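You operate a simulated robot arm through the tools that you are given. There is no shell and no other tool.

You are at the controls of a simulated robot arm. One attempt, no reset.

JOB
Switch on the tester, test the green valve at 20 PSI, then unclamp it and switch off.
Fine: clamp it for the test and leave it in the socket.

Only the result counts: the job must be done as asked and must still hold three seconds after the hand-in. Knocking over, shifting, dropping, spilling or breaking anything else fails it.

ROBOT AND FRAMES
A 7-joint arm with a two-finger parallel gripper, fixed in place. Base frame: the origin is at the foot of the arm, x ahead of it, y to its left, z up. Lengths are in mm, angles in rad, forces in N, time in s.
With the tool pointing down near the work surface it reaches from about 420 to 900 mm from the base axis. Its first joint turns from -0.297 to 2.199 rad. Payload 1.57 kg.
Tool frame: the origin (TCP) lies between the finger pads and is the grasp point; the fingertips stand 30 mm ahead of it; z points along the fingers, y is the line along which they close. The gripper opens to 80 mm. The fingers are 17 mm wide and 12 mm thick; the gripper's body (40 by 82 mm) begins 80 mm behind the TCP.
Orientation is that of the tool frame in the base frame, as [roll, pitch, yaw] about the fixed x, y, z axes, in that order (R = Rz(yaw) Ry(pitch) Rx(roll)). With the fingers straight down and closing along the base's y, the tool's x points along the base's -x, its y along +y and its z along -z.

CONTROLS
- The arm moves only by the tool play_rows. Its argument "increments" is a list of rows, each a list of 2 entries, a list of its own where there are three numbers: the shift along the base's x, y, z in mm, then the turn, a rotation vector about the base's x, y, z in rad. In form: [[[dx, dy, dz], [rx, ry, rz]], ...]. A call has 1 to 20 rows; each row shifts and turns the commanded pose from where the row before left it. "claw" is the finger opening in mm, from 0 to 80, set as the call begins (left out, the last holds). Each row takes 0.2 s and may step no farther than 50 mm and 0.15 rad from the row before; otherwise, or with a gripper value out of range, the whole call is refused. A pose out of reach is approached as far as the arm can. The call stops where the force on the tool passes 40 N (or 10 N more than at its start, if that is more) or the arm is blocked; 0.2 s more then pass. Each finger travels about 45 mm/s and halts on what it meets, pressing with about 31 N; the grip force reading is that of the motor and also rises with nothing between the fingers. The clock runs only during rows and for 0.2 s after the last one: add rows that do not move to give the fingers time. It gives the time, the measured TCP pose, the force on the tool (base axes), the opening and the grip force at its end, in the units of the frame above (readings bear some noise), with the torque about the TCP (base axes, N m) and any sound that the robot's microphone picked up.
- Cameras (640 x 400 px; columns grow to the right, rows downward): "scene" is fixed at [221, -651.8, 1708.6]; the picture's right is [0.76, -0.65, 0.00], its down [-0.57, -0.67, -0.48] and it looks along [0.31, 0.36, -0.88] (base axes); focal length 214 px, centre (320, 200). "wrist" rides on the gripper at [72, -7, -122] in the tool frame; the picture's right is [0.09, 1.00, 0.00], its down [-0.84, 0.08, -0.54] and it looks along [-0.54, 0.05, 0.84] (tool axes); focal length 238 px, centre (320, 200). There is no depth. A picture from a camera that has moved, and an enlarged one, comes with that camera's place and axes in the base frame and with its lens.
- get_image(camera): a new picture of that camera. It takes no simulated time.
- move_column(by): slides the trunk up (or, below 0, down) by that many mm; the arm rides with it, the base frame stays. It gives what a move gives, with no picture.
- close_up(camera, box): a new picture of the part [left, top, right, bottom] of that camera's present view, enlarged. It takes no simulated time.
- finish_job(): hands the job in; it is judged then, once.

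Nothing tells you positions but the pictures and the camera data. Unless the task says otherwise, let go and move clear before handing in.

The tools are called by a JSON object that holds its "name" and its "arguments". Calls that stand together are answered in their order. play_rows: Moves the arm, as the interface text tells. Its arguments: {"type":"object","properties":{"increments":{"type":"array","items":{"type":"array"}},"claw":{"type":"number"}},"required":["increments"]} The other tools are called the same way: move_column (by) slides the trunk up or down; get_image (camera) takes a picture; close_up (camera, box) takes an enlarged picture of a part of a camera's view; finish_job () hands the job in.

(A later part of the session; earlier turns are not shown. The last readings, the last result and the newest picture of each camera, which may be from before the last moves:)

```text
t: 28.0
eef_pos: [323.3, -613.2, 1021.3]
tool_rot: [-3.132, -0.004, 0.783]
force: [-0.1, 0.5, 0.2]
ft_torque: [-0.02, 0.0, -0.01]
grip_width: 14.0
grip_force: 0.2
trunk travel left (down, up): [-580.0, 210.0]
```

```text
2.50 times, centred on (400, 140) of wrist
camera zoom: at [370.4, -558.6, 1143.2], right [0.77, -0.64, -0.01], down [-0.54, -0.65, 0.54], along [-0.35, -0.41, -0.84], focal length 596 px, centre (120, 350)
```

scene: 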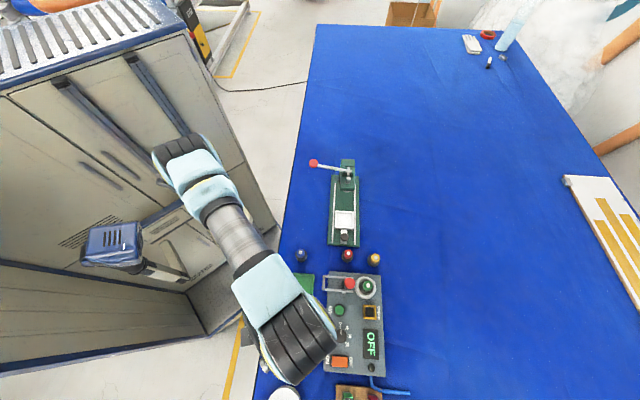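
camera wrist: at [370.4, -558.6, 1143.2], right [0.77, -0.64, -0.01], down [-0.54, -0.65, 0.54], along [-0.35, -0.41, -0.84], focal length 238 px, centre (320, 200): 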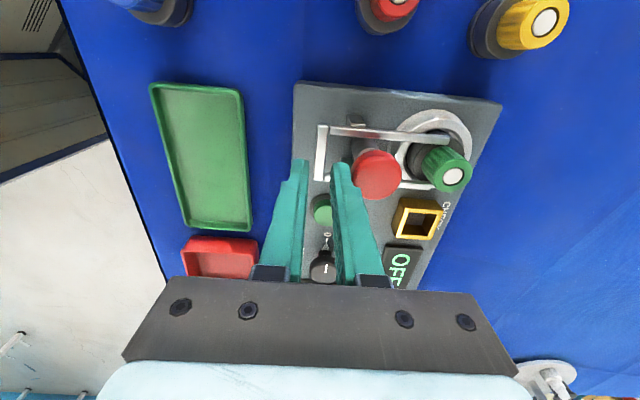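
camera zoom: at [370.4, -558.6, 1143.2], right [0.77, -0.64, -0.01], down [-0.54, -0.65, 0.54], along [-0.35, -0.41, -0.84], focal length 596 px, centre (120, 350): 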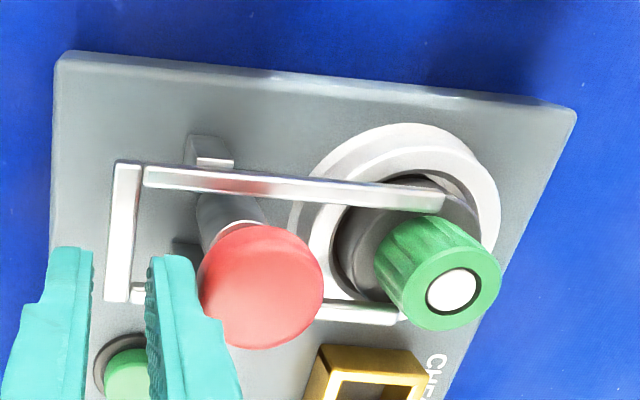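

The tines are now on both sides of the green valve. I'll close the fingers and push the crossbar from outside to find its true end stop.

{"name": "play_rows", "arguments": {"increments": [[[-8, 8, 0], [0, 0, 0]], [[-9, 9, 0], [0, 0, 0]], [[0, 0, -15], [0, 0, 0]], [[0, 0, -15], [0, 0, 0]], [[0, 0, -12], [0, 0, 0]], [[0, 0, 0], [0, 0, 0]]], "claw": 0}}

{"name": "close_up", "arguments": {"camera": "wrist", "box": [280, 80, 520, 240]}}

```text
t: 29.4
eef_pos: [306.6, -598.0, 978.8]
tool_rot: [-3.131, -0.005, 0.783]
force: [0.4, 0.2, 0.0]
ft_torque: [0.0, 0.0, 0.01]
grip_width: 0.0
grip_force: 21.3
trunk travel left (down, up): [-580.0, 210.0]
```

```text
2.50 times, centred on (400, 160) of wrist
camera zoom: at [353.9, -541.7, 1100.3], right [0.77, -0.64, -0.01], down [-0.54, -0.65, 0.54], along [-0.35, -0.41, -0.84], focal length 596 px, centre (120, 300)
```

zoom: 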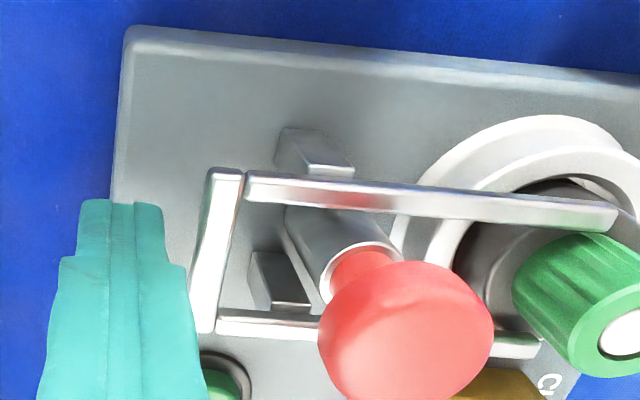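

Now pushing slowly toward the socket.

{"name": "play_rows", "arguments": {"increments": [[[1.4, -1.4, 0], [0, 0, 0]], [[1.4, -1.4, 0], [0, 0, 0]], [[1.4, -1.4, 0], [0, 0, 0]], [[1.4, -1.4, 0], [0, 0, 0]], [[1.4, -1.4, 0], [0, 0, 0]], [[1.4, -1.4, 0], [0, 0, 0]], [[1.4, -1.4, 0], [0, 0, 0]], [[1.4, -1.4, 0], [0, 0, 0]], [[0, 0, 0], [0, 0, 0]]]}}

{"name": "close_up", "arguments": {"camera": "wrist", "box": [280, 80, 520, 240]}}

```text
t: 31.4
eef_pos: [318.4, -607.9, 979.2]
tool_rot: [-3.132, -0.005, 0.784]
force: [-0.4, -0.6, -0.4]
ft_torque: [0.0, 0.02, 0.0]
grip_width: 0.1
grip_force: 21.6
trunk travel left (down, up): [-580.0, 210.0]
```

```text
2.50 times, centred on (400, 160) of wrist
camera zoom: at [365.2, -552.5, 1100.6], right [0.77, -0.64, -0.01], down [-0.54, -0.65, 0.54], along [-0.35, -0.41, -0.84], focal length 596 px, centre (120, 300)
```

zoom: 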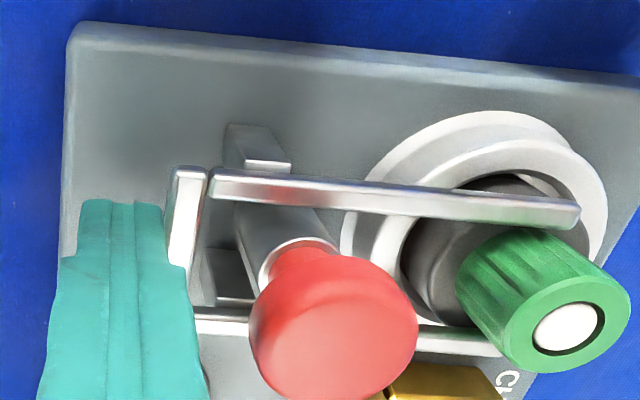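

{"name": "play_rows", "arguments": {"increments": [[[1.0, -1.0, 0], [0, 0, 0]], [[1.0, -1.0, 0], [0, 0, 0]], [[1.0, -1.0, 0], [0, 0, 0]], [[1.0, -1.0, 0], [0, 0, 0]], [[0, 0, 0], [0, 0, 0]]]}}

{"name": "close_up", "arguments": {"camera": "wrist", "box": [280, 80, 520, 240]}}

```text
t: 32.6
eef_pos: [318.9, -608.4, 977.8]
tool_rot: [-3.127, -0.006, 0.781]
force: [-19.3, 25.3, -0.9]
ft_torque: [0.26, 0.21, 0.27]
grip_width: 0.1
grip_force: 21.5
trunk travel left (down, up): [-580.0, 210.0]
```

```text
2.50 times, centred on (400, 160) of wrist
camera zoom: at [367.2, -555.0, 1101.1], right [0.77, -0.64, -0.01], down [-0.54, -0.65, 0.54], along [-0.35, -0.4, -0.84], focal length 596 px, centre (120, 300)
```

zoom: 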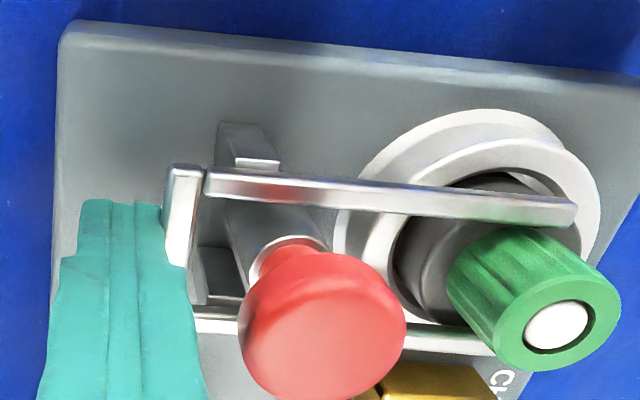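

The fork hits a hard stop with its tines around the valve, so it's fully in. I'll back away, lift, and move above the power rocker.

{"name": "play_rows", "arguments": {"increments": [[[-3, 3, 0], [0, 0, 0]], [[0, 0, 20], [0, 0, 0]], [[0, 0, 35], [0, 0, 0]], [[0, 0, 0], [0, 0, 0]]]}}

{"name": "get_image", "arguments": {"camera": "wrist"}}

{"name": "close_up", "arguments": {"camera": "wrist", "box": [280, 60, 520, 260]}}

```text
t: 33.6
eef_pos: [320.3, -607.4, 1035.1]
tool_rot: [-3.132, -0.007, 0.783]
force: [-0.6, -0.8, 1.0]
ft_torque: [0.0, 0.02, -0.02]
grip_width: 0.1
grip_force: 21.5
trunk travel left (down, up): [-580.0, 210.0]
```

```text
taken
camera wrist: at [366.8, -553.2, 1156.9], right [0.77, -0.64, -0.01], down [-0.54, -0.65, 0.54], along [-0.35, -0.41, -0.84], focal length 238 px, centre (320, 200)
```

wrist: 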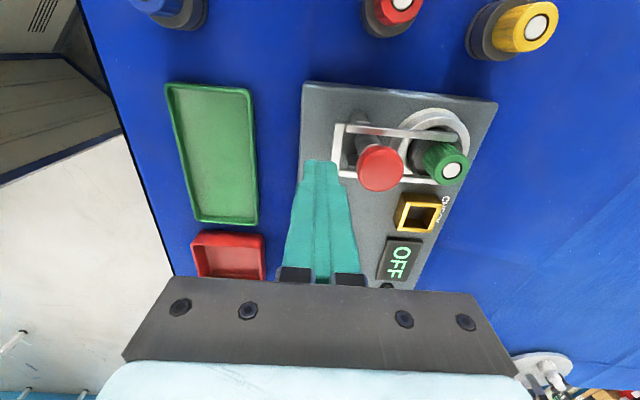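

```text
2.00 times, centred on (400, 160) of wrist
camera zoom: at [366.8, -553.2, 1156.9], right [0.77, -0.64, -0.01], down [-0.54, -0.65, 0.54], along [-0.35, -0.41, -0.84], focal length 477 px, centre (160, 280)
```

zoom: 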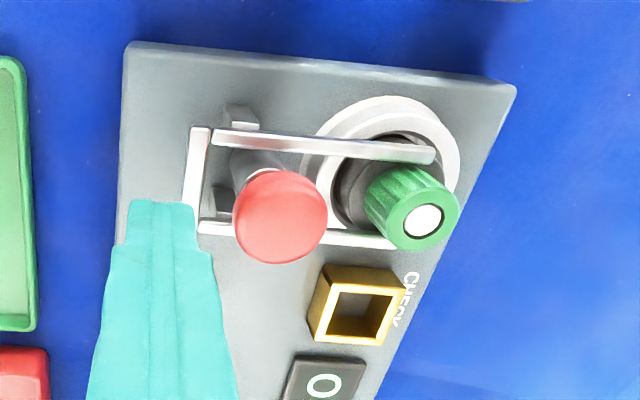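

{"name": "play_rows", "arguments": {"increments": [[[-28.4, -30.7, 0], [0, 0, 0]], [[-28.4, -30.7, 0], [0, 0, 0]], [[-28.4, -30.7, 0], [0, 0, 0]], [[-28.4, -30.7, 0], [0, 0, 0]], [[-28.4, -30.7, 0], [0, 0, 0]], [[0, 0, 0], [0, 0, 0]]]}}

{"name": "get_image", "arguments": {"camera": "wrist"}}

{"name": "close_up", "arguments": {"camera": "wrist", "box": [260, 60, 460, 220]}}

{"name": "get_image", "arguments": {"camera": "scene"}}

```text
t: 35.0
eef_pos: [175.0, -759.7, 1033.3]
tool_rot: [-3.13, -0.005, 0.785]
force: [1.0, -0.2, 0.3]
ft_torque: [-0.01, 0.01, -0.02]
grip_width: 0.2
grip_force: 21.6
trunk travel left (down, up): [-580.0, 210.0]
```

```text
taken
camera wrist: at [222.8, -706.1, 1154.7], right [0.77, -0.64, -0.01], down [-0.54, -0.65, 0.54], along [-0.35, -0.41, -0.84], focal length 238 px, centre (320, 200)
```

wrist: 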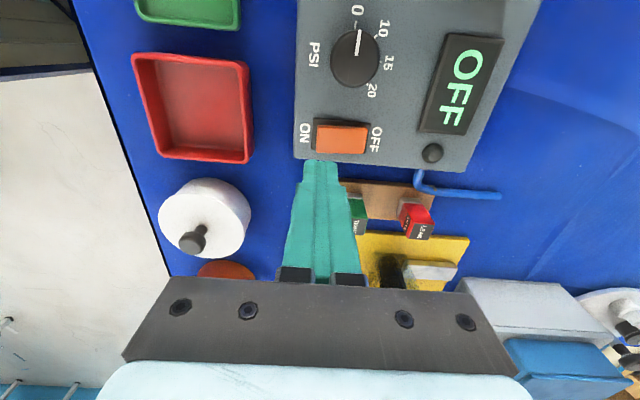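

```text
2.50 times, centred on (360, 140) of wrist
camera zoom: at [222.8, -706.1, 1154.7], right [0.77, -0.64, -0.01], down [-0.54, -0.65, 0.54], along [-0.35, -0.41, -0.84], focal length 596 px, centre (220, 350)
```

zoom: 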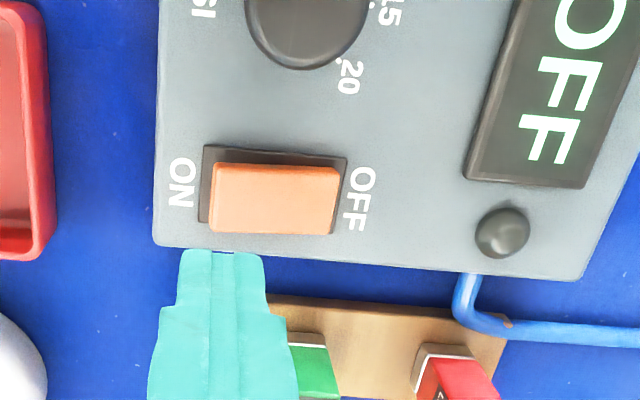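

```text
taken
```

scene: 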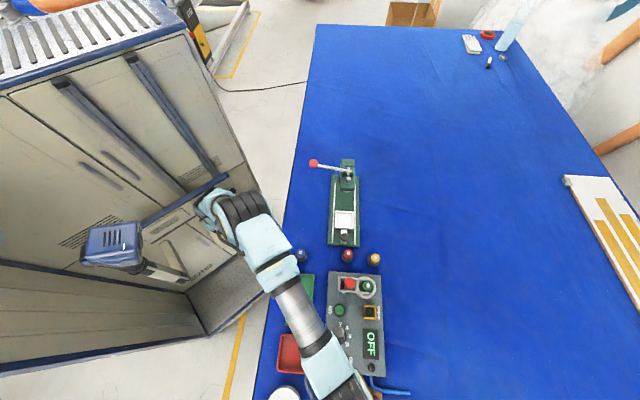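

The rocker is at about (191, -775), with its ON end toward (176, -761). I'll press the ON end with closed fingertips, descending gently.

{"name": "play_rows", "arguments": {"increments": [[[5.4, -4.9, -15], [0, 0, 0]], [[0, 0, -20], [0, 0, 0]], [[0, 0, -15], [0, 0, 0]], [[0, 0, 0], [0, 0, 0]]]}}

{"name": "close_up", "arguments": {"camera": "wrist", "box": [260, 60, 460, 220]}}

```text
t: 36.0
eef_pos: [182.0, -766.0, 983.4]
tool_rot: [-3.13, -0.005, 0.784]
force: [-0.6, 0.0, -0.3]
ft_torque: [0.02, -0.01, 0.02]
grip_width: 0.0
grip_force: 21.6
trunk travel left (down, up): [-580.0, 210.0]
```

```text
2.50 times, centred on (360, 140) of wrist
camera zoom: at [229.7, -711.9, 1105.1], right [0.77, -0.64, -0.01], down [-0.54, -0.65, 0.54], along [-0.35, -0.41, -0.84], focal length 596 px, centre (220, 350)
```

zoom: 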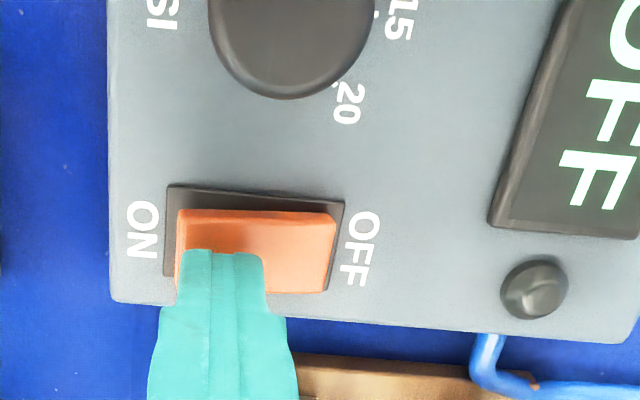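

{"name": "play_rows", "arguments": {"increments": [[[0, 0, -4], [0, 0, 0]], [[0, 0, -3], [0, 0, 0]], [[0, 0, -3], [0, 0, 0]], [[0, 0, -2], [0, 0, 0]], [[0, 0, -2], [0, 0, 0]], [[0, 0, 0], [0, 0, 0]]]}}

{"name": "close_up", "arguments": {"camera": "wrist", "box": [260, 60, 460, 220]}}

```text
t: 37.4
eef_pos: [182.6, -766.4, 975.1]
tool_rot: [-3.136, -0.001, 0.784]
force: [1.1, 4.0, 39.1]
ft_torque: [-0.16, -0.28, 0.04]
grip_width: 0.1
grip_force: 21.6
trunk travel left (down, up): [-580.0, 210.0]
```

```text
2.50 times, centred on (360, 140) of wrist
camera zoom: at [229.5, -710.7, 1096.0], right [0.77, -0.64, 0.0], down [-0.54, -0.65, 0.54], along [-0.35, -0.41, -0.84], focal length 596 px, centre (220, 350)
```

zoom: 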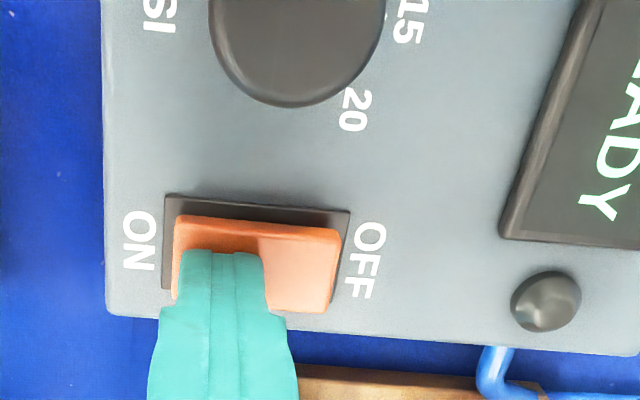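

The display changed to "READY", so the tester is on. I'll lift and look at the display.

{"name": "play_rows", "arguments": {"increments": [[[0, 0, 10], [0, 0, 0]], [[0, 0, 30], [0, 0, 0]], [[0, 0, 30], [0, 0, 0]], [[0, 0, 0], [0, 0, 0]]]}}

{"name": "get_image", "arguments": {"camera": "wrist"}}

{"name": "close_up", "arguments": {"camera": "wrist", "box": [280, 0, 520, 160]}}

```text
t: 38.4
eef_pos: [183.4, -766.8, 1038.7]
tool_rot: [-3.133, -0.005, 0.784]
force: [-0.1, 0.1, 0.9]
ft_torque: [-0.02, -0.05, 0.06]
grip_width: 0.0
grip_force: 21.5
trunk travel left (down, up): [-580.0, 210.0]
```

```text
taken
camera wrist: at [229.9, -711.7, 1160.5], right [0.77, -0.64, -0.01], down [-0.54, -0.65, 0.54], along [-0.35, -0.41, -0.84], focal length 238 px, centre (320, 200)
```

wrist: 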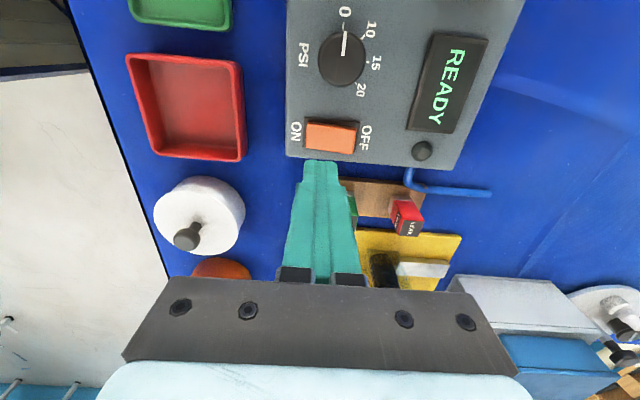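

```text
2.50 times, centred on (400, 80) of wrist
camera zoom: at [229.9, -711.7, 1160.5], right [0.77, -0.64, -0.01], down [-0.54, -0.65, 0.54], along [-0.35, -0.41, -0.84], focal length 596 px, centre (120, 500)
```

zoom: 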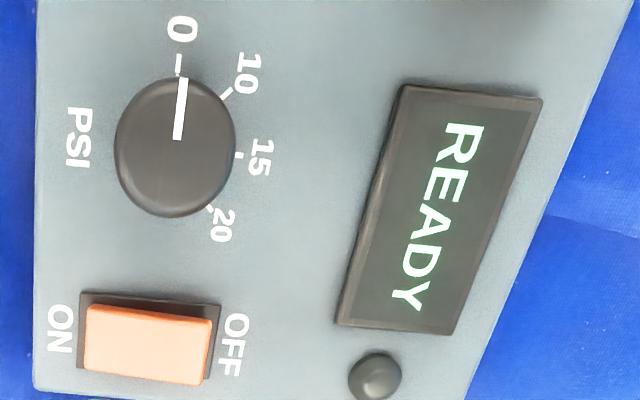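

READY is shown with the pointer at 0; the 10, 15 and 20 marks lie at 45°, 90° and 135° clockwise. The knob centre is near (237, -729), so I'll turn the tool to yaw ≈3.06 above it to allow a 135° clockwise turn.

{"name": "play_rows", "arguments": {"increments": [[[3.35, 2.36, 1], [0, 0, 0.1423]], [[3.35, 2.36, 1], [0, 0, 0.1423]], [[3.35, 2.36, 1], [0, 0, 0.1423]], [[3.35, 2.36, 1], [0, 0, 0.1423]], [[3.35, 2.36, 1], [0, 0, 0.1423]], [[3.35, 2.36, 1], [0, 0, 0.1423]], [[3.35, 2.36, 1], [0, 0, 0.1423]], [[3.35, 2.36, 1], [0, 0, 0.1423]], [[3.35, 2.36, 1], [0, 0, 0.1423]], [[3.35, 2.36, 1], [0, 0, 0.1423]], [[3.35, 2.36, 1], [0, 0, 0.1423]], [[3.35, 2.36, 1], [0, 0, 0.1423]], [[3.35, 2.36, 1], [0, 0, 0.1423]], [[3.35, 2.36, 1], [0, 0, 0.1423]], [[3.35, 2.36, 1], [0, 0, 0.1423]], [[3.35, 2.36, 1], [0, 0, 0.1423]], [[0, 0, 0], [0, 0, 0]]], "claw": 64}}

{"name": "get_image", "arguments": {"camera": "wrist"}}

{"name": "close_up", "arguments": {"camera": "wrist", "box": [220, 60, 420, 220]}}

```text
t: 42.0
eef_pos: [236.9, -729.3, 1056.9]
tool_rot: [-3.131, -0.005, 3.061]
force: [-0.2, 0.0, -0.5]
ft_torque: [-0.04, 0.01, -0.01]
grip_width: 64.2
grip_force: 0.0
trunk travel left (down, up): [-580.0, 210.0]
```

```text
taken
camera wrist: at [165.4, -727.0, 1178.1], right [-0.01, 1.0, -0.01], down [0.84, 0.02, 0.54], along [0.54, 0.0, -0.84], focal length 238 px, centre (320, 200)
```

wrist: 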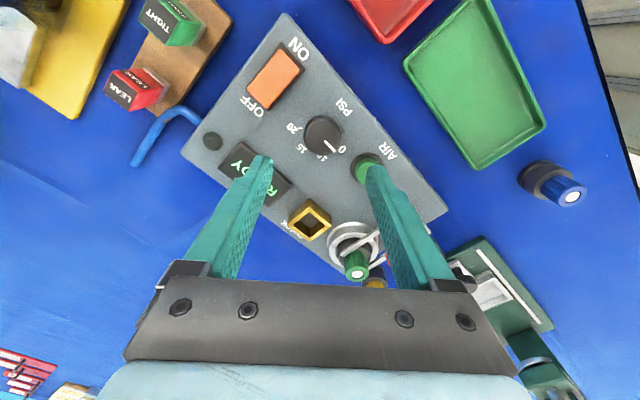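

```text
2.50 times, centred on (320, 140) of wrist
camera zoom: at [165.4, -727.0, 1178.1], right [-0.01, 1.0, -0.01], down [0.84, 0.02, 0.54], along [0.54, 0.0, -0.84], focal length 596 px, centre (320, 350)
```

zoom: 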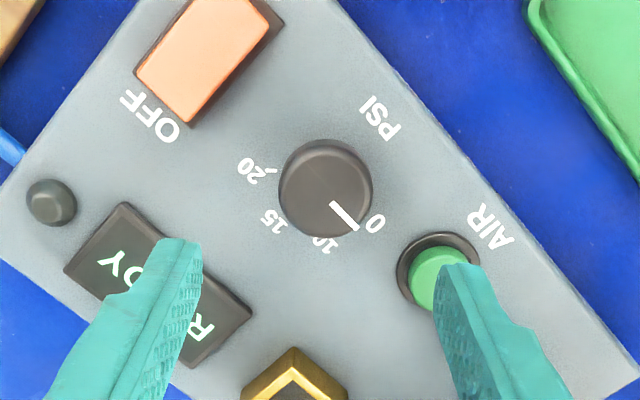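

The knob cap is about 36 mm wide, centred near (236, -727) with its top at z≈952. I'll centre over it and descend.

{"name": "play_rows", "arguments": {"increments": [[[-0.7, 2, -25], [0, 0, 0]], [[0, 0, -25], [0, 0, 0]], [[0, 0, -15], [0, 0, 0]], [[0, 0, 0], [0, 0, 0]]], "claw": 54}}

{"name": "close_up", "arguments": {"camera": "wrist", "box": [220, 80, 420, 240]}}

```text
t: 43.0
eef_pos: [235.7, -725.7, 990.1]
tool_rot: [-3.131, -0.006, 3.059]
force: [-0.5, 0.2, -0.2]
ft_torque: [0.01, 0.0, 0.01]
grip_width: 54.1
grip_force: 0.0
trunk travel left (down, up): [-580.0, 210.0]
```

```text
2.50 times, centred on (320, 160) of wrist
camera zoom: at [165.2, -723.8, 1111.8], right [-0.01, 1.0, -0.01], down [0.84, 0.01, 0.54], along [0.54, 0.0, -0.84], focal length 596 px, centre (320, 300)
```

zoom: 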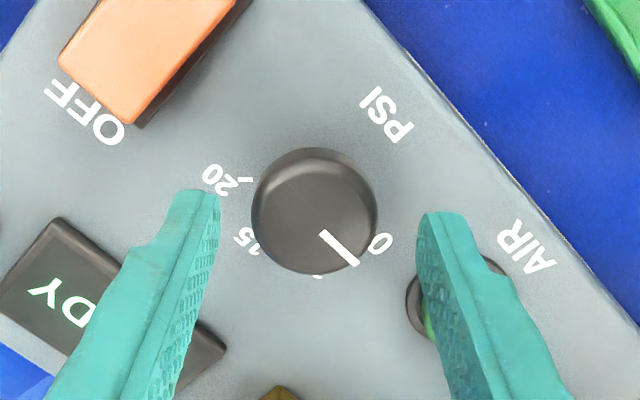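

{"name": "play_rows", "arguments": {"increments": [[[0, 0, -10], [0, 0, 0]], [[0, 0, -8], [0, 0, 0]], [[0, 0, -6], [0, 0, 0]], [[0, 0, 0], [0, 0, 0]]], "claw": 54}}

{"name": "play_rows", "arguments": {"increments": [[[0, 0, 0], [0, 0, 0]], [[0, 0, 0], [0, 0, 0]], [[0, 0, 0], [0, 0, 0]]], "claw": 30}}

{"name": "close_up", "arguments": {"camera": "wrist", "box": [220, 80, 420, 240]}}

```text
t: 44.0
eef_pos: [235.9, -725.8, 967.0]
tool_rot: [-3.131, -0.006, 3.06]
force: [-0.6, -0.2, 0.3]
ft_torque: [0.0, -0.01, 0.01]
grip_width: 54.0
grip_force: 0.1
trunk travel left (down, up): [-580.0, 210.0]
```

```text
t: 44.8
eef_pos: [236.5, -726.4, 966.9]
tool_rot: [-3.132, -0.004, 3.059]
force: [-0.8, -9.4, -1.2]
ft_torque: [-0.1, -0.03, -0.02]
grip_width: 38.2
grip_force: 4.6
trunk travel left (down, up): [-580.0, 210.0]
```

```text
2.50 times, centred on (320, 160) of wrist
camera zoom: at [165.1, -724.4, 1088.5], right [-0.01, 1.0, -0.01], down [0.84, 0.01, 0.54], along [0.54, 0.0, -0.84], focal length 596 px, centre (320, 300)
```

zoom: 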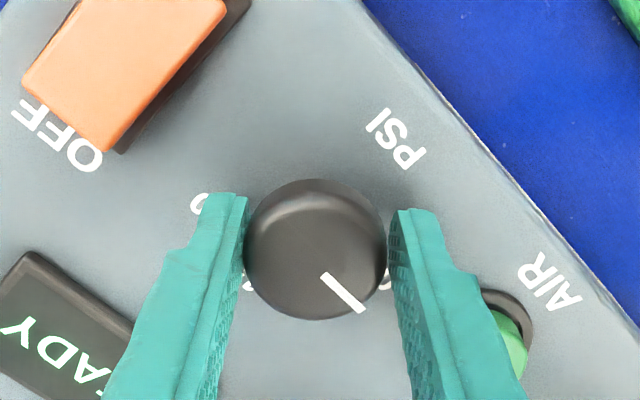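

{"name": "play_rows", "arguments": {"increments": [[[0, -0.7, 0], [0, 0, 0]], [[0, 0, 0], [0, 0, 0]], [[0, 0, 0], [0, 0, 0]]], "claw": 30}}

```text
t: 45.6
eef_pos: [236.5, -726.2, 966.5]
tool_rot: [-3.131, -0.003, 3.06]
force: [-1.9, -6.6, -2.6]
ft_torque: [-0.07, 0.04, -0.01]
grip_width: 36.7
grip_force: 3.4
trunk travel left (down, up): [-580.0, 210.0]
```

{"name": "play_rows", "arguments": {"increments": [[[0, 0, 0], [0, 0, 0]], [[0, 0, 0], [0, 0, 0]], [[0, 0, 0], [0, 0, 0]]], "claw": 15}}

{"name": "close_up", "arguments": {"camera": "wrist", "box": [220, 80, 420, 240]}}

```text
t: 46.4
eef_pos: [236.3, -726.4, 966.8]
tool_rot: [-3.13, -0.006, 3.06]
force: [-1.7, -10.6, -2.2]
ft_torque: [-0.26, 0.01, 0.0]
grip_width: 35.7
grip_force: 39.9
trunk travel left (down, up): [-580.0, 210.0]
```

```text
2.50 times, centred on (320, 160) of wrist
camera zoom: at [165.5, -725.6, 1088.6], right [-0.01, 1.0, -0.01], down [0.84, 0.01, 0.54], along [0.54, 0.0, -0.84], focal length 596 px, centre (320, 300)
```

zoom: 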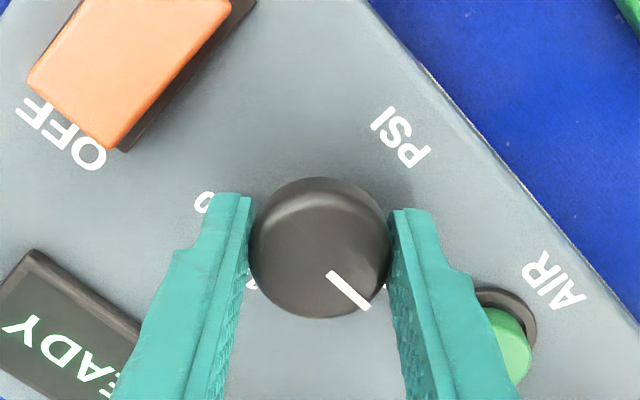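

The knob is gripped. I'll re-centre slightly and turn it clockwise, first about 45°.

{"name": "play_rows", "arguments": {"increments": [[[0, -0.8, 0], [0, 0, 0]], [[0, 0, 0], [0, 0, -0.1]], [[0, 0, 0], [0, 0, -0.1]], [[0, 0, 0], [0, 0, -0.1]], [[0, 0, 0], [0, 0, -0.1]], [[0, 0, 0], [0, 0, -0.1]], [[0, 0, 0], [0, 0, -0.1]], [[0, 0, 0], [0, 0, -0.1]], [[0, 0, 0], [0, 0, -0.085]], [[0, 0, 0], [0, 0, 0]]]}}

{"name": "close_up", "arguments": {"camera": "wrist", "box": [220, 80, 420, 240]}}

```text
t: 48.6
eef_pos: [236.0, -727.9, 967.5]
tool_rot: [-3.13, -0.005, 2.274]
force: [-4.7, -1.7, -5.4]
ft_torque: [0.07, 0.18, -0.02]
grip_width: 35.4
grip_force: 42.3
trunk travel left (down, up): [-580.0, 210.0]
```

```text
2.50 times, centred on (320, 160) of wrist
camera zoom: at [186.5, -676.2, 1088.7], right [0.7, 0.71, -0.01], down [0.61, -0.59, 0.54], along [0.38, -0.38, -0.84], focal length 596 px, centre (320, 300)
```

zoom: 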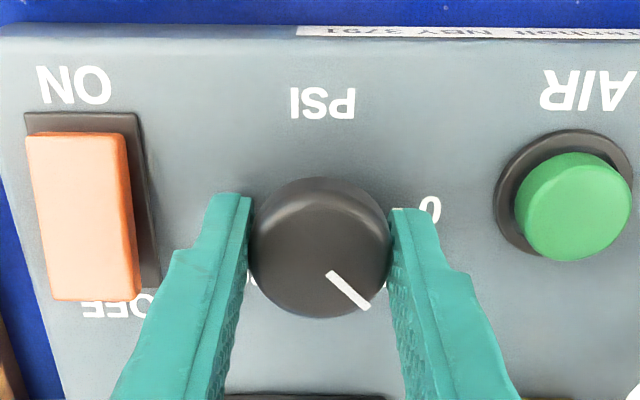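

The knob turned with the gripper to the 10 position. I'll continue another 90° to reach 20.

{"name": "play_rows", "arguments": {"increments": [[[0, 0, 0], [0, 0, -0.0982]], [[0, 0, 0], [0, 0, -0.0982]], [[0, 0, 0], [0, 0, -0.0982]], [[0, 0, 0], [0, 0, -0.0982]], [[0, 0, 0], [0, 0, -0.0982]], [[0, 0, 0], [0, 0, -0.0982]], [[0, 0, 0], [0, 0, -0.0982]], [[0, 0, 0], [0, 0, -0.0982]], [[0, 0, 0], [0, 0, -0.0982]], [[0, 0, 0], [0, 0, -0.0982]], [[0, 0, 0], [0, 0, -0.0982]], [[0, 0, 0], [0, 0, -0.0982]], [[0, 0, 0], [0, 0, -0.0982]], [[0, 0, 0], [0, 0, -0.0982]], [[0, 0, 0], [0, 0, -0.0982]], [[0, 0, 0], [0, 0, -0.0982]], [[0, 0, 0], [0, 0, 0]]]}}

{"name": "close_up", "arguments": {"camera": "wrist", "box": [220, 60, 420, 220]}}

```text
t: 52.2
eef_pos: [234.0, -728.7, 967.2]
tool_rot: [-3.129, -0.004, 0.701]
force: [-21.9, -2.8, -3.1]
ft_torque: [0.24, 0.19, 0.45]
grip_width: 35.5
grip_force: 42.0
trunk travel left (down, up): [-580.0, 210.0]
```

```text
2.50 times, centred on (320, 140) of wrist
camera zoom: at [286.1, -677.2, 1088.7], right [0.71, -0.7, -0.01], down [-0.59, -0.6, 0.54], along [-0.38, -0.38, -0.84], focal length 596 px, centre (320, 350)
```

zoom: 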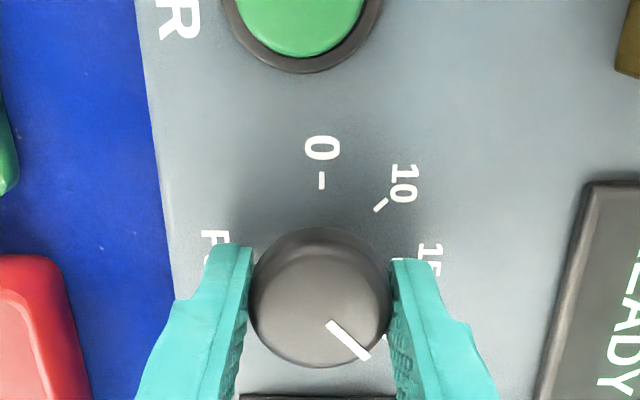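

The pointer has reached the 20 direction and I feel a stop. I'll release, lift and check the pointer.

{"name": "play_rows", "arguments": {"increments": [[[0, 0, 0], [0, 0, 0]], [[0, 0, 0], [0, 0, 0]], [[0, 0, 10], [0, 0, 0]], [[0, 0, 25], [0, 0, 0]], [[0, 0, 30], [0, 0, 0]], [[0, 0, 0], [0, 0, 0]]], "claw": 56}}

{"name": "get_image", "arguments": {"camera": "wrist"}}

{"name": "close_up", "arguments": {"camera": "wrist", "box": [220, 80, 420, 220]}}

```text
t: 53.6
eef_pos: [234.4, -728.0, 1030.9]
tool_rot: [-3.132, -0.005, 0.702]
force: [-0.4, -0.6, 0.3]
ft_torque: [0.0, 0.02, -0.02]
grip_width: 56.1
grip_force: 0.1
trunk travel left (down, up): [-580.0, 210.0]
```

```text
taken
camera wrist: at [286.7, -677.7, 1152.4], right [0.71, -0.7, -0.01], down [-0.59, -0.61, 0.54], along [-0.38, -0.38, -0.84], focal length 238 px, centre (320, 200)
```

wrist: 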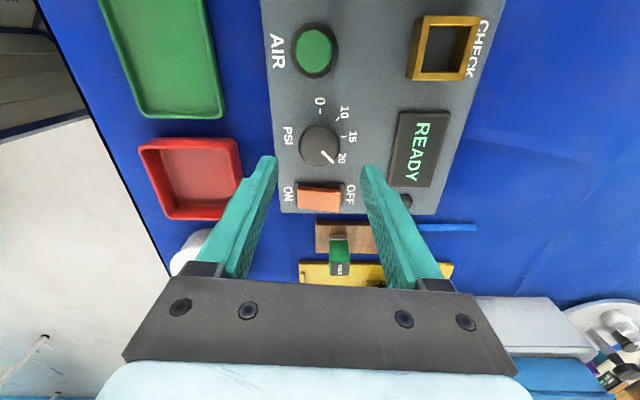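

```text
2.86 times, centred on (320, 150) of wrist
camera zoom: at [286.7, -677.7, 1152.4], right [0.71, -0.7, -0.01], down [-0.59, -0.61, 0.54], along [-0.38, -0.38, -0.84], focal length 681 px, centre (320, 343)
```

zoom: 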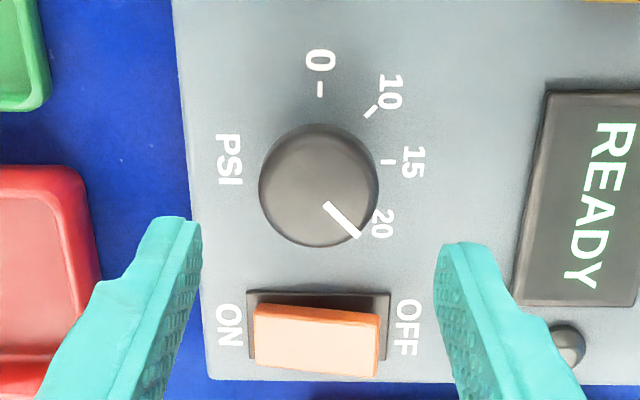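

The pointer is on 20 and the display says READY. Before pressing AIR I want to inspect the clamp and the red knob again from the side.

{"name": "play_rows", "arguments": {"increments": [[[37, 28, 12], [0, 0, 0]], [[37, 28, 12], [0, 0, 0]], [[37, 28, 12], [0, 0, 0]], [[37, 28, 12], [0, 0, 0]], [[37, 28, 12], [0, 0, 0]], [[37, 28, 12], [0, 0, 0]], [[0, 0, -5], [-0.0917, 0.1083, 0]], [[0, 0, -10], [-0.0917, 0.1083, 0]], [[0, 0, -10], [-0.0917, 0.1083, 0]], [[0, 0, -10], [-0.0917, 0.1083, 0]], [[0, 0, -10], [-0.0917, 0.1083, 0]], [[0, 0, -10], [-0.0917, 0.1083, 0]], [[0, 0, 0], [0, 0, 0]]], "claw": 80}}

{"name": "get_image", "arguments": {"camera": "wrist"}}

{"name": "close_up", "arguments": {"camera": "wrist", "box": [250, 100, 400, 200]}}

```text
t: 56.4
eef_pos: [458.1, -559.7, 1048.0]
tool_rot: [-3.131, 0.847, 0.702]
force: [0.2, 0.4, 0.3]
ft_torque: [-0.02, 0.02, 0.01]
grip_width: 80.0
grip_force: 0.1
trunk travel left (down, up): [-580.0, 210.0]
```

```text
taken
camera wrist: at [561.0, -465.0, 1075.1], right [0.68, -0.73, -0.08], down [-0.06, -0.16, 0.99], along [-0.73, -0.67, -0.15], focal length 238 px, centre (320, 200)
```

wrist: 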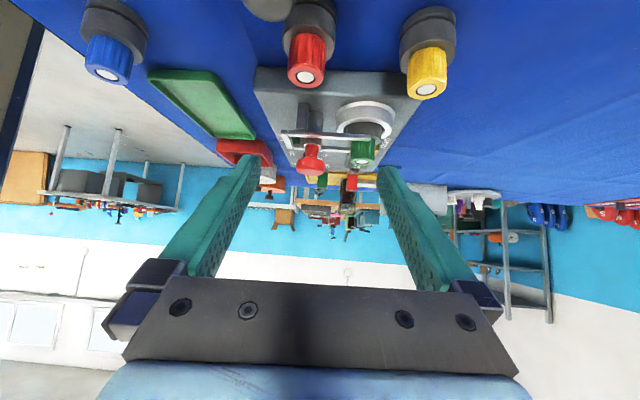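

```text
4.00 times, centred on (325, 150) of wrist
camera zoom: at [561.0, -465.0, 1075.1], right [0.68, -0.73, -0.08], down [-0.06, -0.16, 0.99], along [-0.73, -0.67, -0.15], focal length 953 px, centre (300, 400)
```

zoom: 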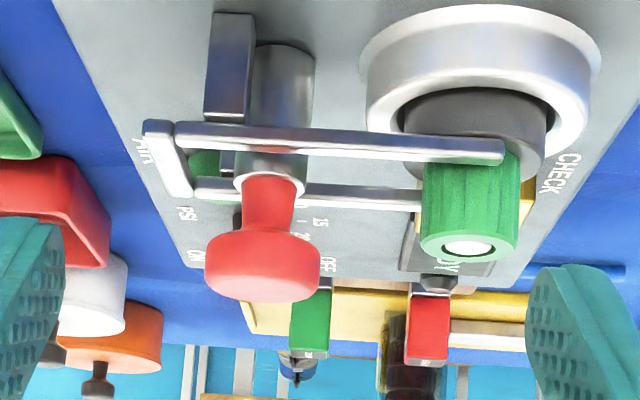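

{"name": "close_up", "arguments": {"camera": "wrist", "box": [335, 115, 385, 150]}}

{"name": "close_up", "arguments": {"camera": "wrist", "box": [285, 100, 345, 180]}}

{"name": "close_up", "arguments": {"camera": "scene", "box": [318, 268, 398, 318]}}

```text
11.43 times, centred on (360, 132) of wrist
camera zoom: at [561.0, -465.0, 1075.1], right [0.68, -0.73, -0.08], down [-0.06, -0.16, 0.99], along [-0.73, -0.67, -0.15], focal length 2724 px, centre (-137, 971)
```

zoom: 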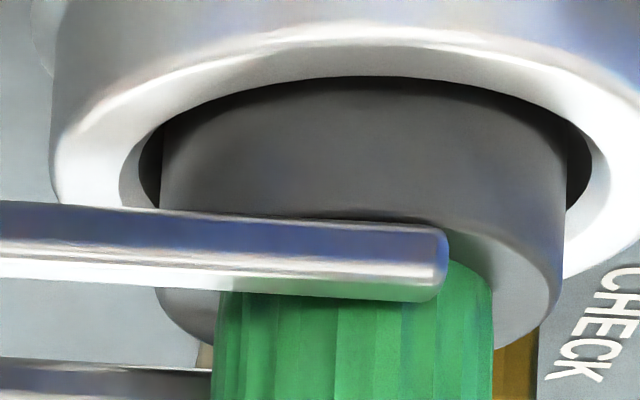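

```text
5.00 times, centred on (315, 140) of wrist
camera zoom: at [561.0, -465.0, 1075.1], right [0.68, -0.73, -0.08], down [-0.06, -0.16, 0.99], along [-0.73, -0.67, -0.15], focal length 1192 px, centre (345, 500)
```

zoom: 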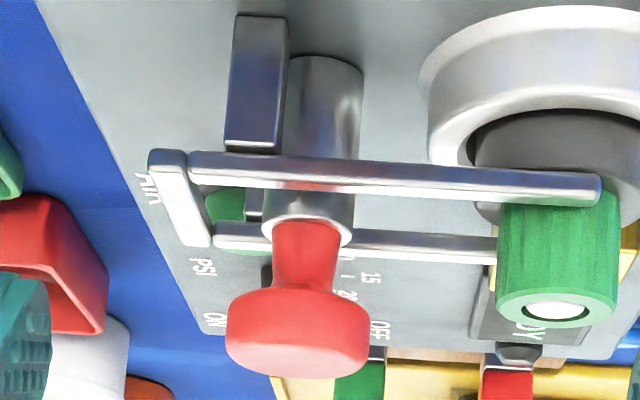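

```text
8.00 times, centred on (358, 293) of scene
camera zoom: at [221.0, -651.8, 1708.6], right [0.76, -0.65, 0.0], down [-0.57, -0.67, -0.48], along [0.31, 0.36, -0.88], focal length 1716 px, centre (16, -544)
```

zoom: 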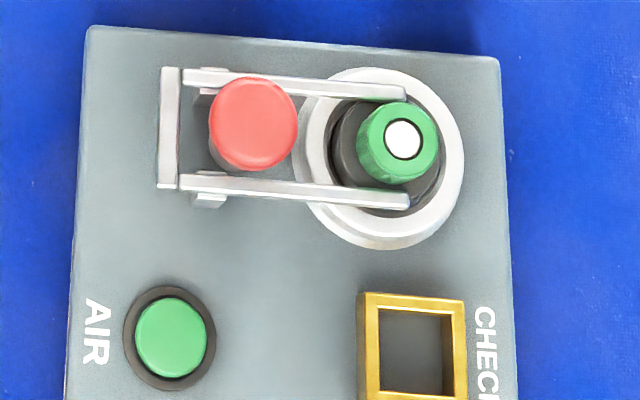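

The tines rest just over the valve's shoulder, so the fork holds it down. The red mushroom knob may be a lock plunger, so I'll gently test whether it can be pressed.

{"name": "play_rows", "arguments": {"increments": [[[0, 0, 20], [0.0917, -0.1083, 0]], [[-15, -10, 15], [0.0917, -0.1083, 0]], [[-22, -18, 10], [0.0917, -0.1083, 0]], [[-22, -18, 0], [0.0917, -0.1083, 0]], [[-22, -18, 0], [0.0917, -0.1083, 0]], [[-22, -17, 0], [0.0917, -0.1083, 0]], [[0, 0, 0], [0, 0, 0.083]], [[0, 0, 0], [0, 0, 0]]], "claw": 0}}

{"name": "get_image", "arguments": {"camera": "wrist"}}

{"name": "close_up", "arguments": {"camera": "wrist", "box": [240, 60, 440, 220]}}

```text
t: 58.2
eef_pos: [354.9, -639.4, 1094.7]
tool_rot: [-3.13, -0.004, 0.785]
force: [-0.3, -0.2, 0.5]
ft_torque: [-0.02, 0.03, -0.02]
grip_width: 0.1
grip_force: 21.3
trunk travel left (down, up): [-580.0, 210.0]
```

```text
taken
camera wrist: at [402.7, -585.0, 1216.3], right [0.77, -0.64, -0.01], down [-0.54, -0.65, 0.54], along [-0.35, -0.41, -0.84], focal length 238 px, centre (320, 200)
```

wrist: 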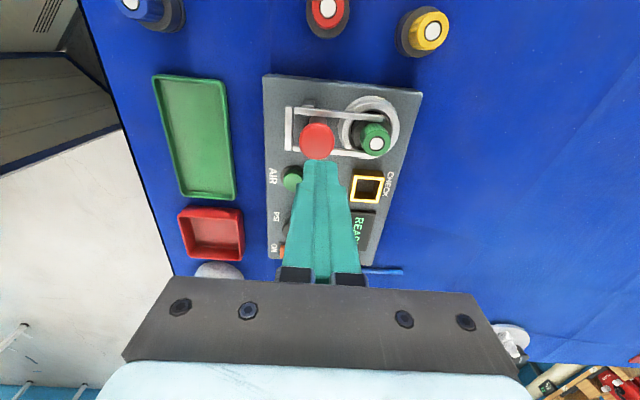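

```text
2.50 times, centred on (340, 140) of wrist
camera zoom: at [402.7, -585.0, 1216.3], right [0.77, -0.64, -0.01], down [-0.54, -0.65, 0.54], along [-0.35, -0.41, -0.84], focal length 596 px, centre (270, 350)
```

zoom: 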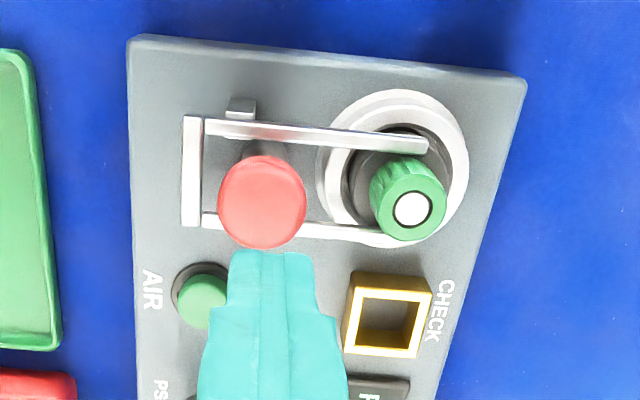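

{"name": "play_rows", "arguments": {"increments": [[[-3.6, 1.4, -20], [0, 0, 0]], [[0, 0, -20], [0, 0, 0]], [[0, 0, -18], [0, 0, 0]], [[0, 0, 0], [0, 0, 0]]]}}

{"name": "close_up", "arguments": {"camera": "wrist", "box": [240, 60, 440, 220]}}

```text
t: 59.2
eef_pos: [351.6, -639.7, 1037.0]
tool_rot: [-3.132, -0.006, 0.785]
force: [0.3, -0.1, -1.0]
ft_torque: [0.01, -0.01, 0.0]
grip_width: 0.0
grip_force: 21.4
trunk travel left (down, up): [-580.0, 210.0]
```

```text
2.50 times, centred on (340, 140) of wrist
camera zoom: at [398.3, -584.0, 1158.2], right [0.77, -0.64, -0.01], down [-0.54, -0.65, 0.54], along [-0.35, -0.41, -0.84], focal length 596 px, centre (270, 350)
```

zoom: 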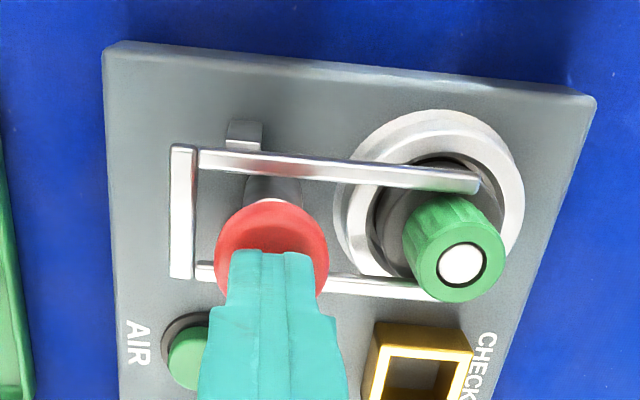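

{"name": "play_rows", "arguments": {"increments": [[[0, 0, -3], [0, 0, 0]], [[0, 0, -2], [0, 0, 0]], [[0, 0, -2], [0, 0, 0]], [[0, 0, -2], [0, 0, 0]], [[0, 0, -2], [0, 0, 0]], [[0, 0, -2], [0, 0, 0]], [[0, 0, 0], [0, 0, 0]]]}}

{"name": "close_up", "arguments": {"camera": "wrist", "box": [240, 60, 440, 220]}}

```text
t: 60.2
eef_pos: [350.7, -640.1, 1033.0]
tool_rot: [3.14, -0.002, 0.787]
force: [-1.7, 4.0, 14.5]
ft_torque: [0.12, 0.08, -0.01]
grip_width: 0.0
grip_force: 21.7
trunk travel left (down, up): [-580.0, 210.0]
stopped in row 5: the force on the tool passed its limit at 43 N (the readings are from after the stop); the commanded pose is now the measured one
```

```text
2.50 times, centred on (340, 140) of wrist
camera zoom: at [397.9, -583.6, 1154.1], right [0.77, -0.64, 0.0], down [-0.54, -0.65, 0.54], along [-0.34, -0.42, -0.84], focal length 596 px, centre (270, 350)
```

zoom: 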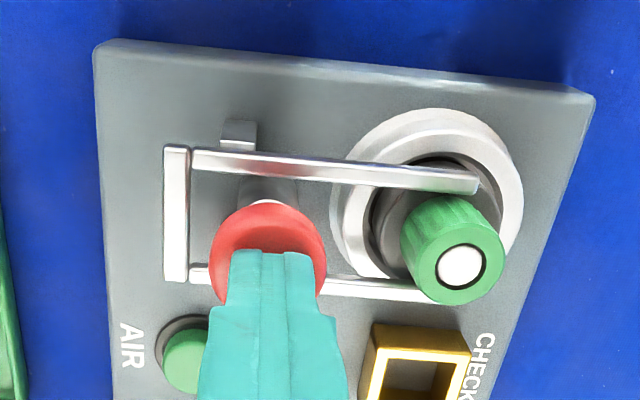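

Pressing the red knob down meets a hard stop, so it isn't a push button. I'll grip its cap and gently test pulling and turning.

{"name": "play_rows", "arguments": {"increments": [[[0, 0, 12], [0, 0, 0]], [[0, 0, 0], [0, 0, 0]], [[0, 0, 0], [0, 0, 0]], [[0, 0, 0], [0, 0, 0]]], "claw": 60}}

{"name": "close_up", "arguments": {"camera": "wrist", "box": [220, 60, 420, 220]}}

```text
t: 61.2
eef_pos: [352.2, -639.6, 1042.9]
tool_rot: [-3.14, -0.002, 0.786]
force: [0.7, 0.1, 0.5]
ft_torque: [-0.01, 0.02, 0.0]
grip_width: 60.0
grip_force: 0.0
trunk travel left (down, up): [-580.0, 210.0]
```

```text
2.50 times, centred on (320, 140) of wrist
camera zoom: at [398.4, -584.6, 1164.2], right [0.77, -0.64, 0.0], down [-0.54, -0.65, 0.54], along [-0.35, -0.41, -0.84], focal length 596 px, centre (320, 350)
```

zoom: 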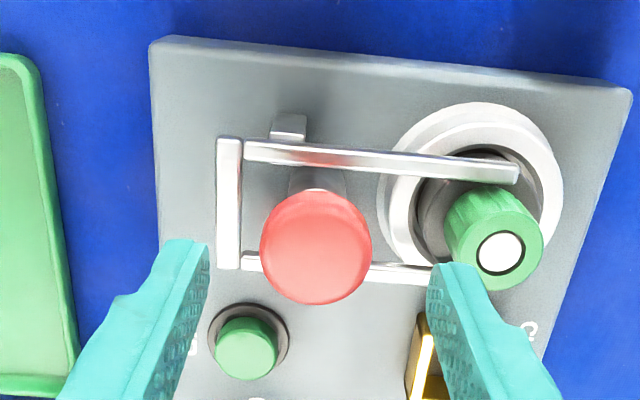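

{"name": "play_rows", "arguments": {"increments": [[[0.7, 2, 0], [0, 0, 0]], [[0, 0, 0], [0, 0, 0]], [[0, 0, -12], [0, 0, 0]], [[0, 0, -12], [0, 0, 0]], [[0, 0, -7], [0, 0, 0]], [[0, 0, 0], [0, 0, 0]]], "claw": 48}}

{"name": "close_up", "arguments": {"camera": "wrist", "box": [220, 80, 420, 240]}}

```text
t: 62.6
eef_pos: [351.2, -637.9, 1011.1]
tool_rot: [-3.139, 0.001, 0.784]
force: [0.9, 0.7, 1.4]
ft_torque: [0.02, -0.01, 0.0]
grip_width: 48.0
grip_force: 0.0
trunk travel left (down, up): [-580.0, 210.0]
```

```text
2.50 times, centred on (320, 160) of wrist
camera zoom: at [397.8, -581.7, 1133.1], right [0.77, -0.64, 0.0], down [-0.54, -0.65, 0.54], along [-0.35, -0.41, -0.84], focal length 596 px, centre (320, 300)
```

zoom: 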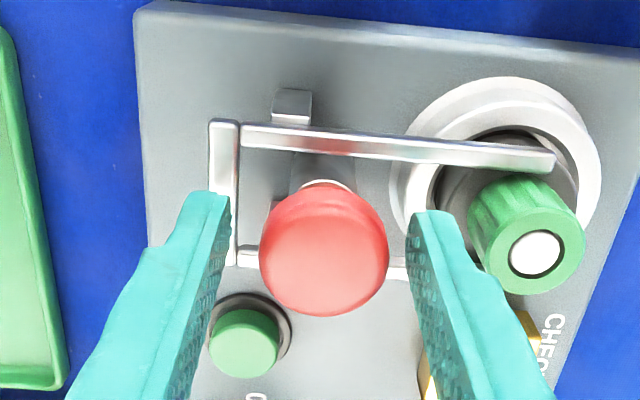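

{"name": "play_rows", "arguments": {"increments": [[[0, 0, 0], [0, 0, 0]], [[0, 0, 0], [0, 0, 0]], [[0, 0, 0], [0, 0, 0]]], "claw": 15}}

{"name": "play_rows", "arguments": {"increments": [[[0, 0, 1.5], [0, 0, 0]], [[0, 0, 1.5], [0, 0, 0]], [[0, 0, 0], [0, 0, 0]]]}}

{"name": "close_up", "arguments": {"camera": "wrist", "box": [220, 80, 420, 240]}}

```text
t: 63.4
eef_pos: [352.1, -638.3, 1012.2]
tool_rot: [3.141, -0.002, 0.785]
force: [6.8, -8.2, -2.0]
ft_torque: [-0.32, -0.14, 0.04]
grip_width: 33.7
grip_force: 32.2
trunk travel left (down, up): [-580.0, 210.0]
```

```text
t: 64.2
eef_pos: [352.3, -639.2, 1011.2]
tool_rot: [-3.135, -0.003, 0.785]
force: [4.2, -2.4, -29.9]
ft_torque: [-0.47, 0.32, 0.03]
grip_width: 33.5
grip_force: 41.4
trunk travel left (down, up): [-580.0, 210.0]
```

```text
2.50 times, centred on (320, 160) of wrist
camera zoom: at [399.0, -583.2, 1133.4], right [0.77, -0.64, -0.01], down [-0.54, -0.65, 0.54], along [-0.35, -0.41, -0.84], focal length 596 px, centre (320, 300)
```

zoom: 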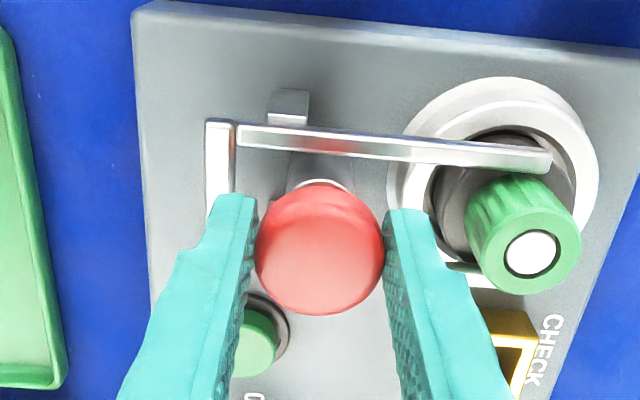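

The knob doesn't pull up either (30 N with no motion). I'll relax and try a small rotation.

{"name": "play_rows", "arguments": {"increments": [[[0, 0, -1.5], [0, 0, 0]], [[0, 0, -1.5], [0, 0, 0]], [[0, 0, 0], [0, 0, 0]]]}}

{"name": "play_rows", "arguments": {"increments": [[[0, 0, 0], [0, 0, -0.06]], [[0, 0, 0], [0, 0, -0.06]], [[0, 0, 0], [0, 0, -0.06]], [[0, 0, 0], [0, 0, 0]]]}}

{"name": "close_up", "arguments": {"camera": "wrist", "box": [220, 80, 420, 240]}}

```text
t: 65.0
eef_pos: [352.5, -637.7, 1013.1]
tool_rot: [-3.14, -0.001, 0.786]
force: [-0.2, 2.1, -13.4]
ft_torque: [0.78, -0.54, 0.02]
grip_width: 33.6
grip_force: 41.5
trunk travel left (down, up): [-580.0, 210.0]
```

```text
t: 66.0
eef_pos: [351.6, -638.9, 1012.9]
tool_rot: [-3.141, -0.001, 0.606]
force: [-0.2, -3.4, 1.2]
ft_torque: [-0.36, 0.48, 0.56]
grip_width: 33.3
grip_force: 41.1
trunk travel left (down, up): [-580.0, 210.0]
```

```text
2.50 times, centred on (320, 160) of wrist
camera zoom: at [407.9, -591.7, 1133.6], right [0.64, -0.77, 0.0], down [-0.64, -0.54, 0.54], along [-0.41, -0.35, -0.84], focal length 596 px, centre (320, 300)
```

zoom: 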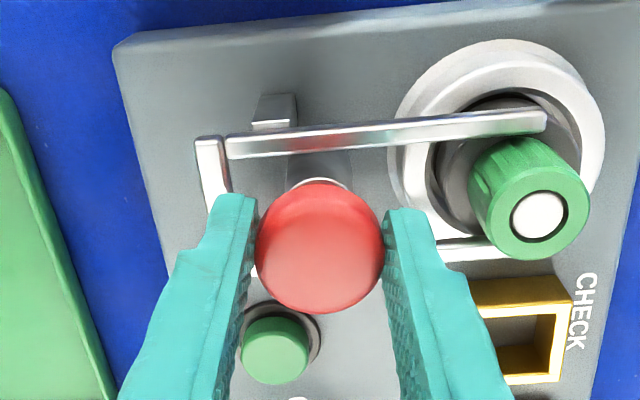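

Turning just slips (0.56 N·m), so it doesn't rotate. Next I'll turn back and try small sideways nudges, in case it is a tilting lever.

{"name": "play_rows", "arguments": {"increments": [[[0, 0, 0], [0, 0, 0.06]], [[0, 0, 0], [0, 0, 0.06]], [[0, 0, 0], [0, 0, 0.06]], [[0, 0, 0], [0, 0, 0]]]}}

{"name": "play_rows", "arguments": {"increments": [[[-1.0, 1.0, 0], [0, 0, 0]], [[-1.0, 1.0, 0], [0, 0, 0]], [[0, 0, 0], [0, 0, 0]]]}}

{"name": "close_up", "arguments": {"camera": "wrist", "box": [220, 80, 420, 240]}}

```text
t: 67.0
eef_pos: [352.7, -637.9, 1011.9]
tool_rot: [-3.139, -0.002, 0.785]
force: [-5.3, -4.5, 5.9]
ft_torque: [0.39, 0.02, -0.04]
grip_width: 33.1
grip_force: 40.8
trunk travel left (down, up): [-580.0, 210.0]
```

```text
t: 67.8
eef_pos: [349.9, -638.3, 1013.0]
tool_rot: [3.139, -0.002, 0.788]
force: [11.1, -28.6, 0.4]
ft_torque: [-0.52, -0.76, 0.1]
grip_width: 33.3
grip_force: 41.5
trunk travel left (down, up): [-580.0, 210.0]
```

```text
2.50 times, centred on (320, 160) of wrist
camera zoom: at [398.1, -582.0, 1133.6], right [0.77, -0.64, 0.0], down [-0.54, -0.65, 0.54], along [-0.34, -0.42, -0.84], focal length 596 px, centre (320, 300)
```

zoom: 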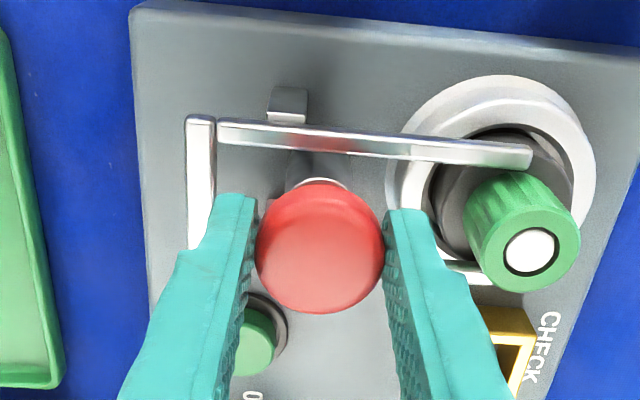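

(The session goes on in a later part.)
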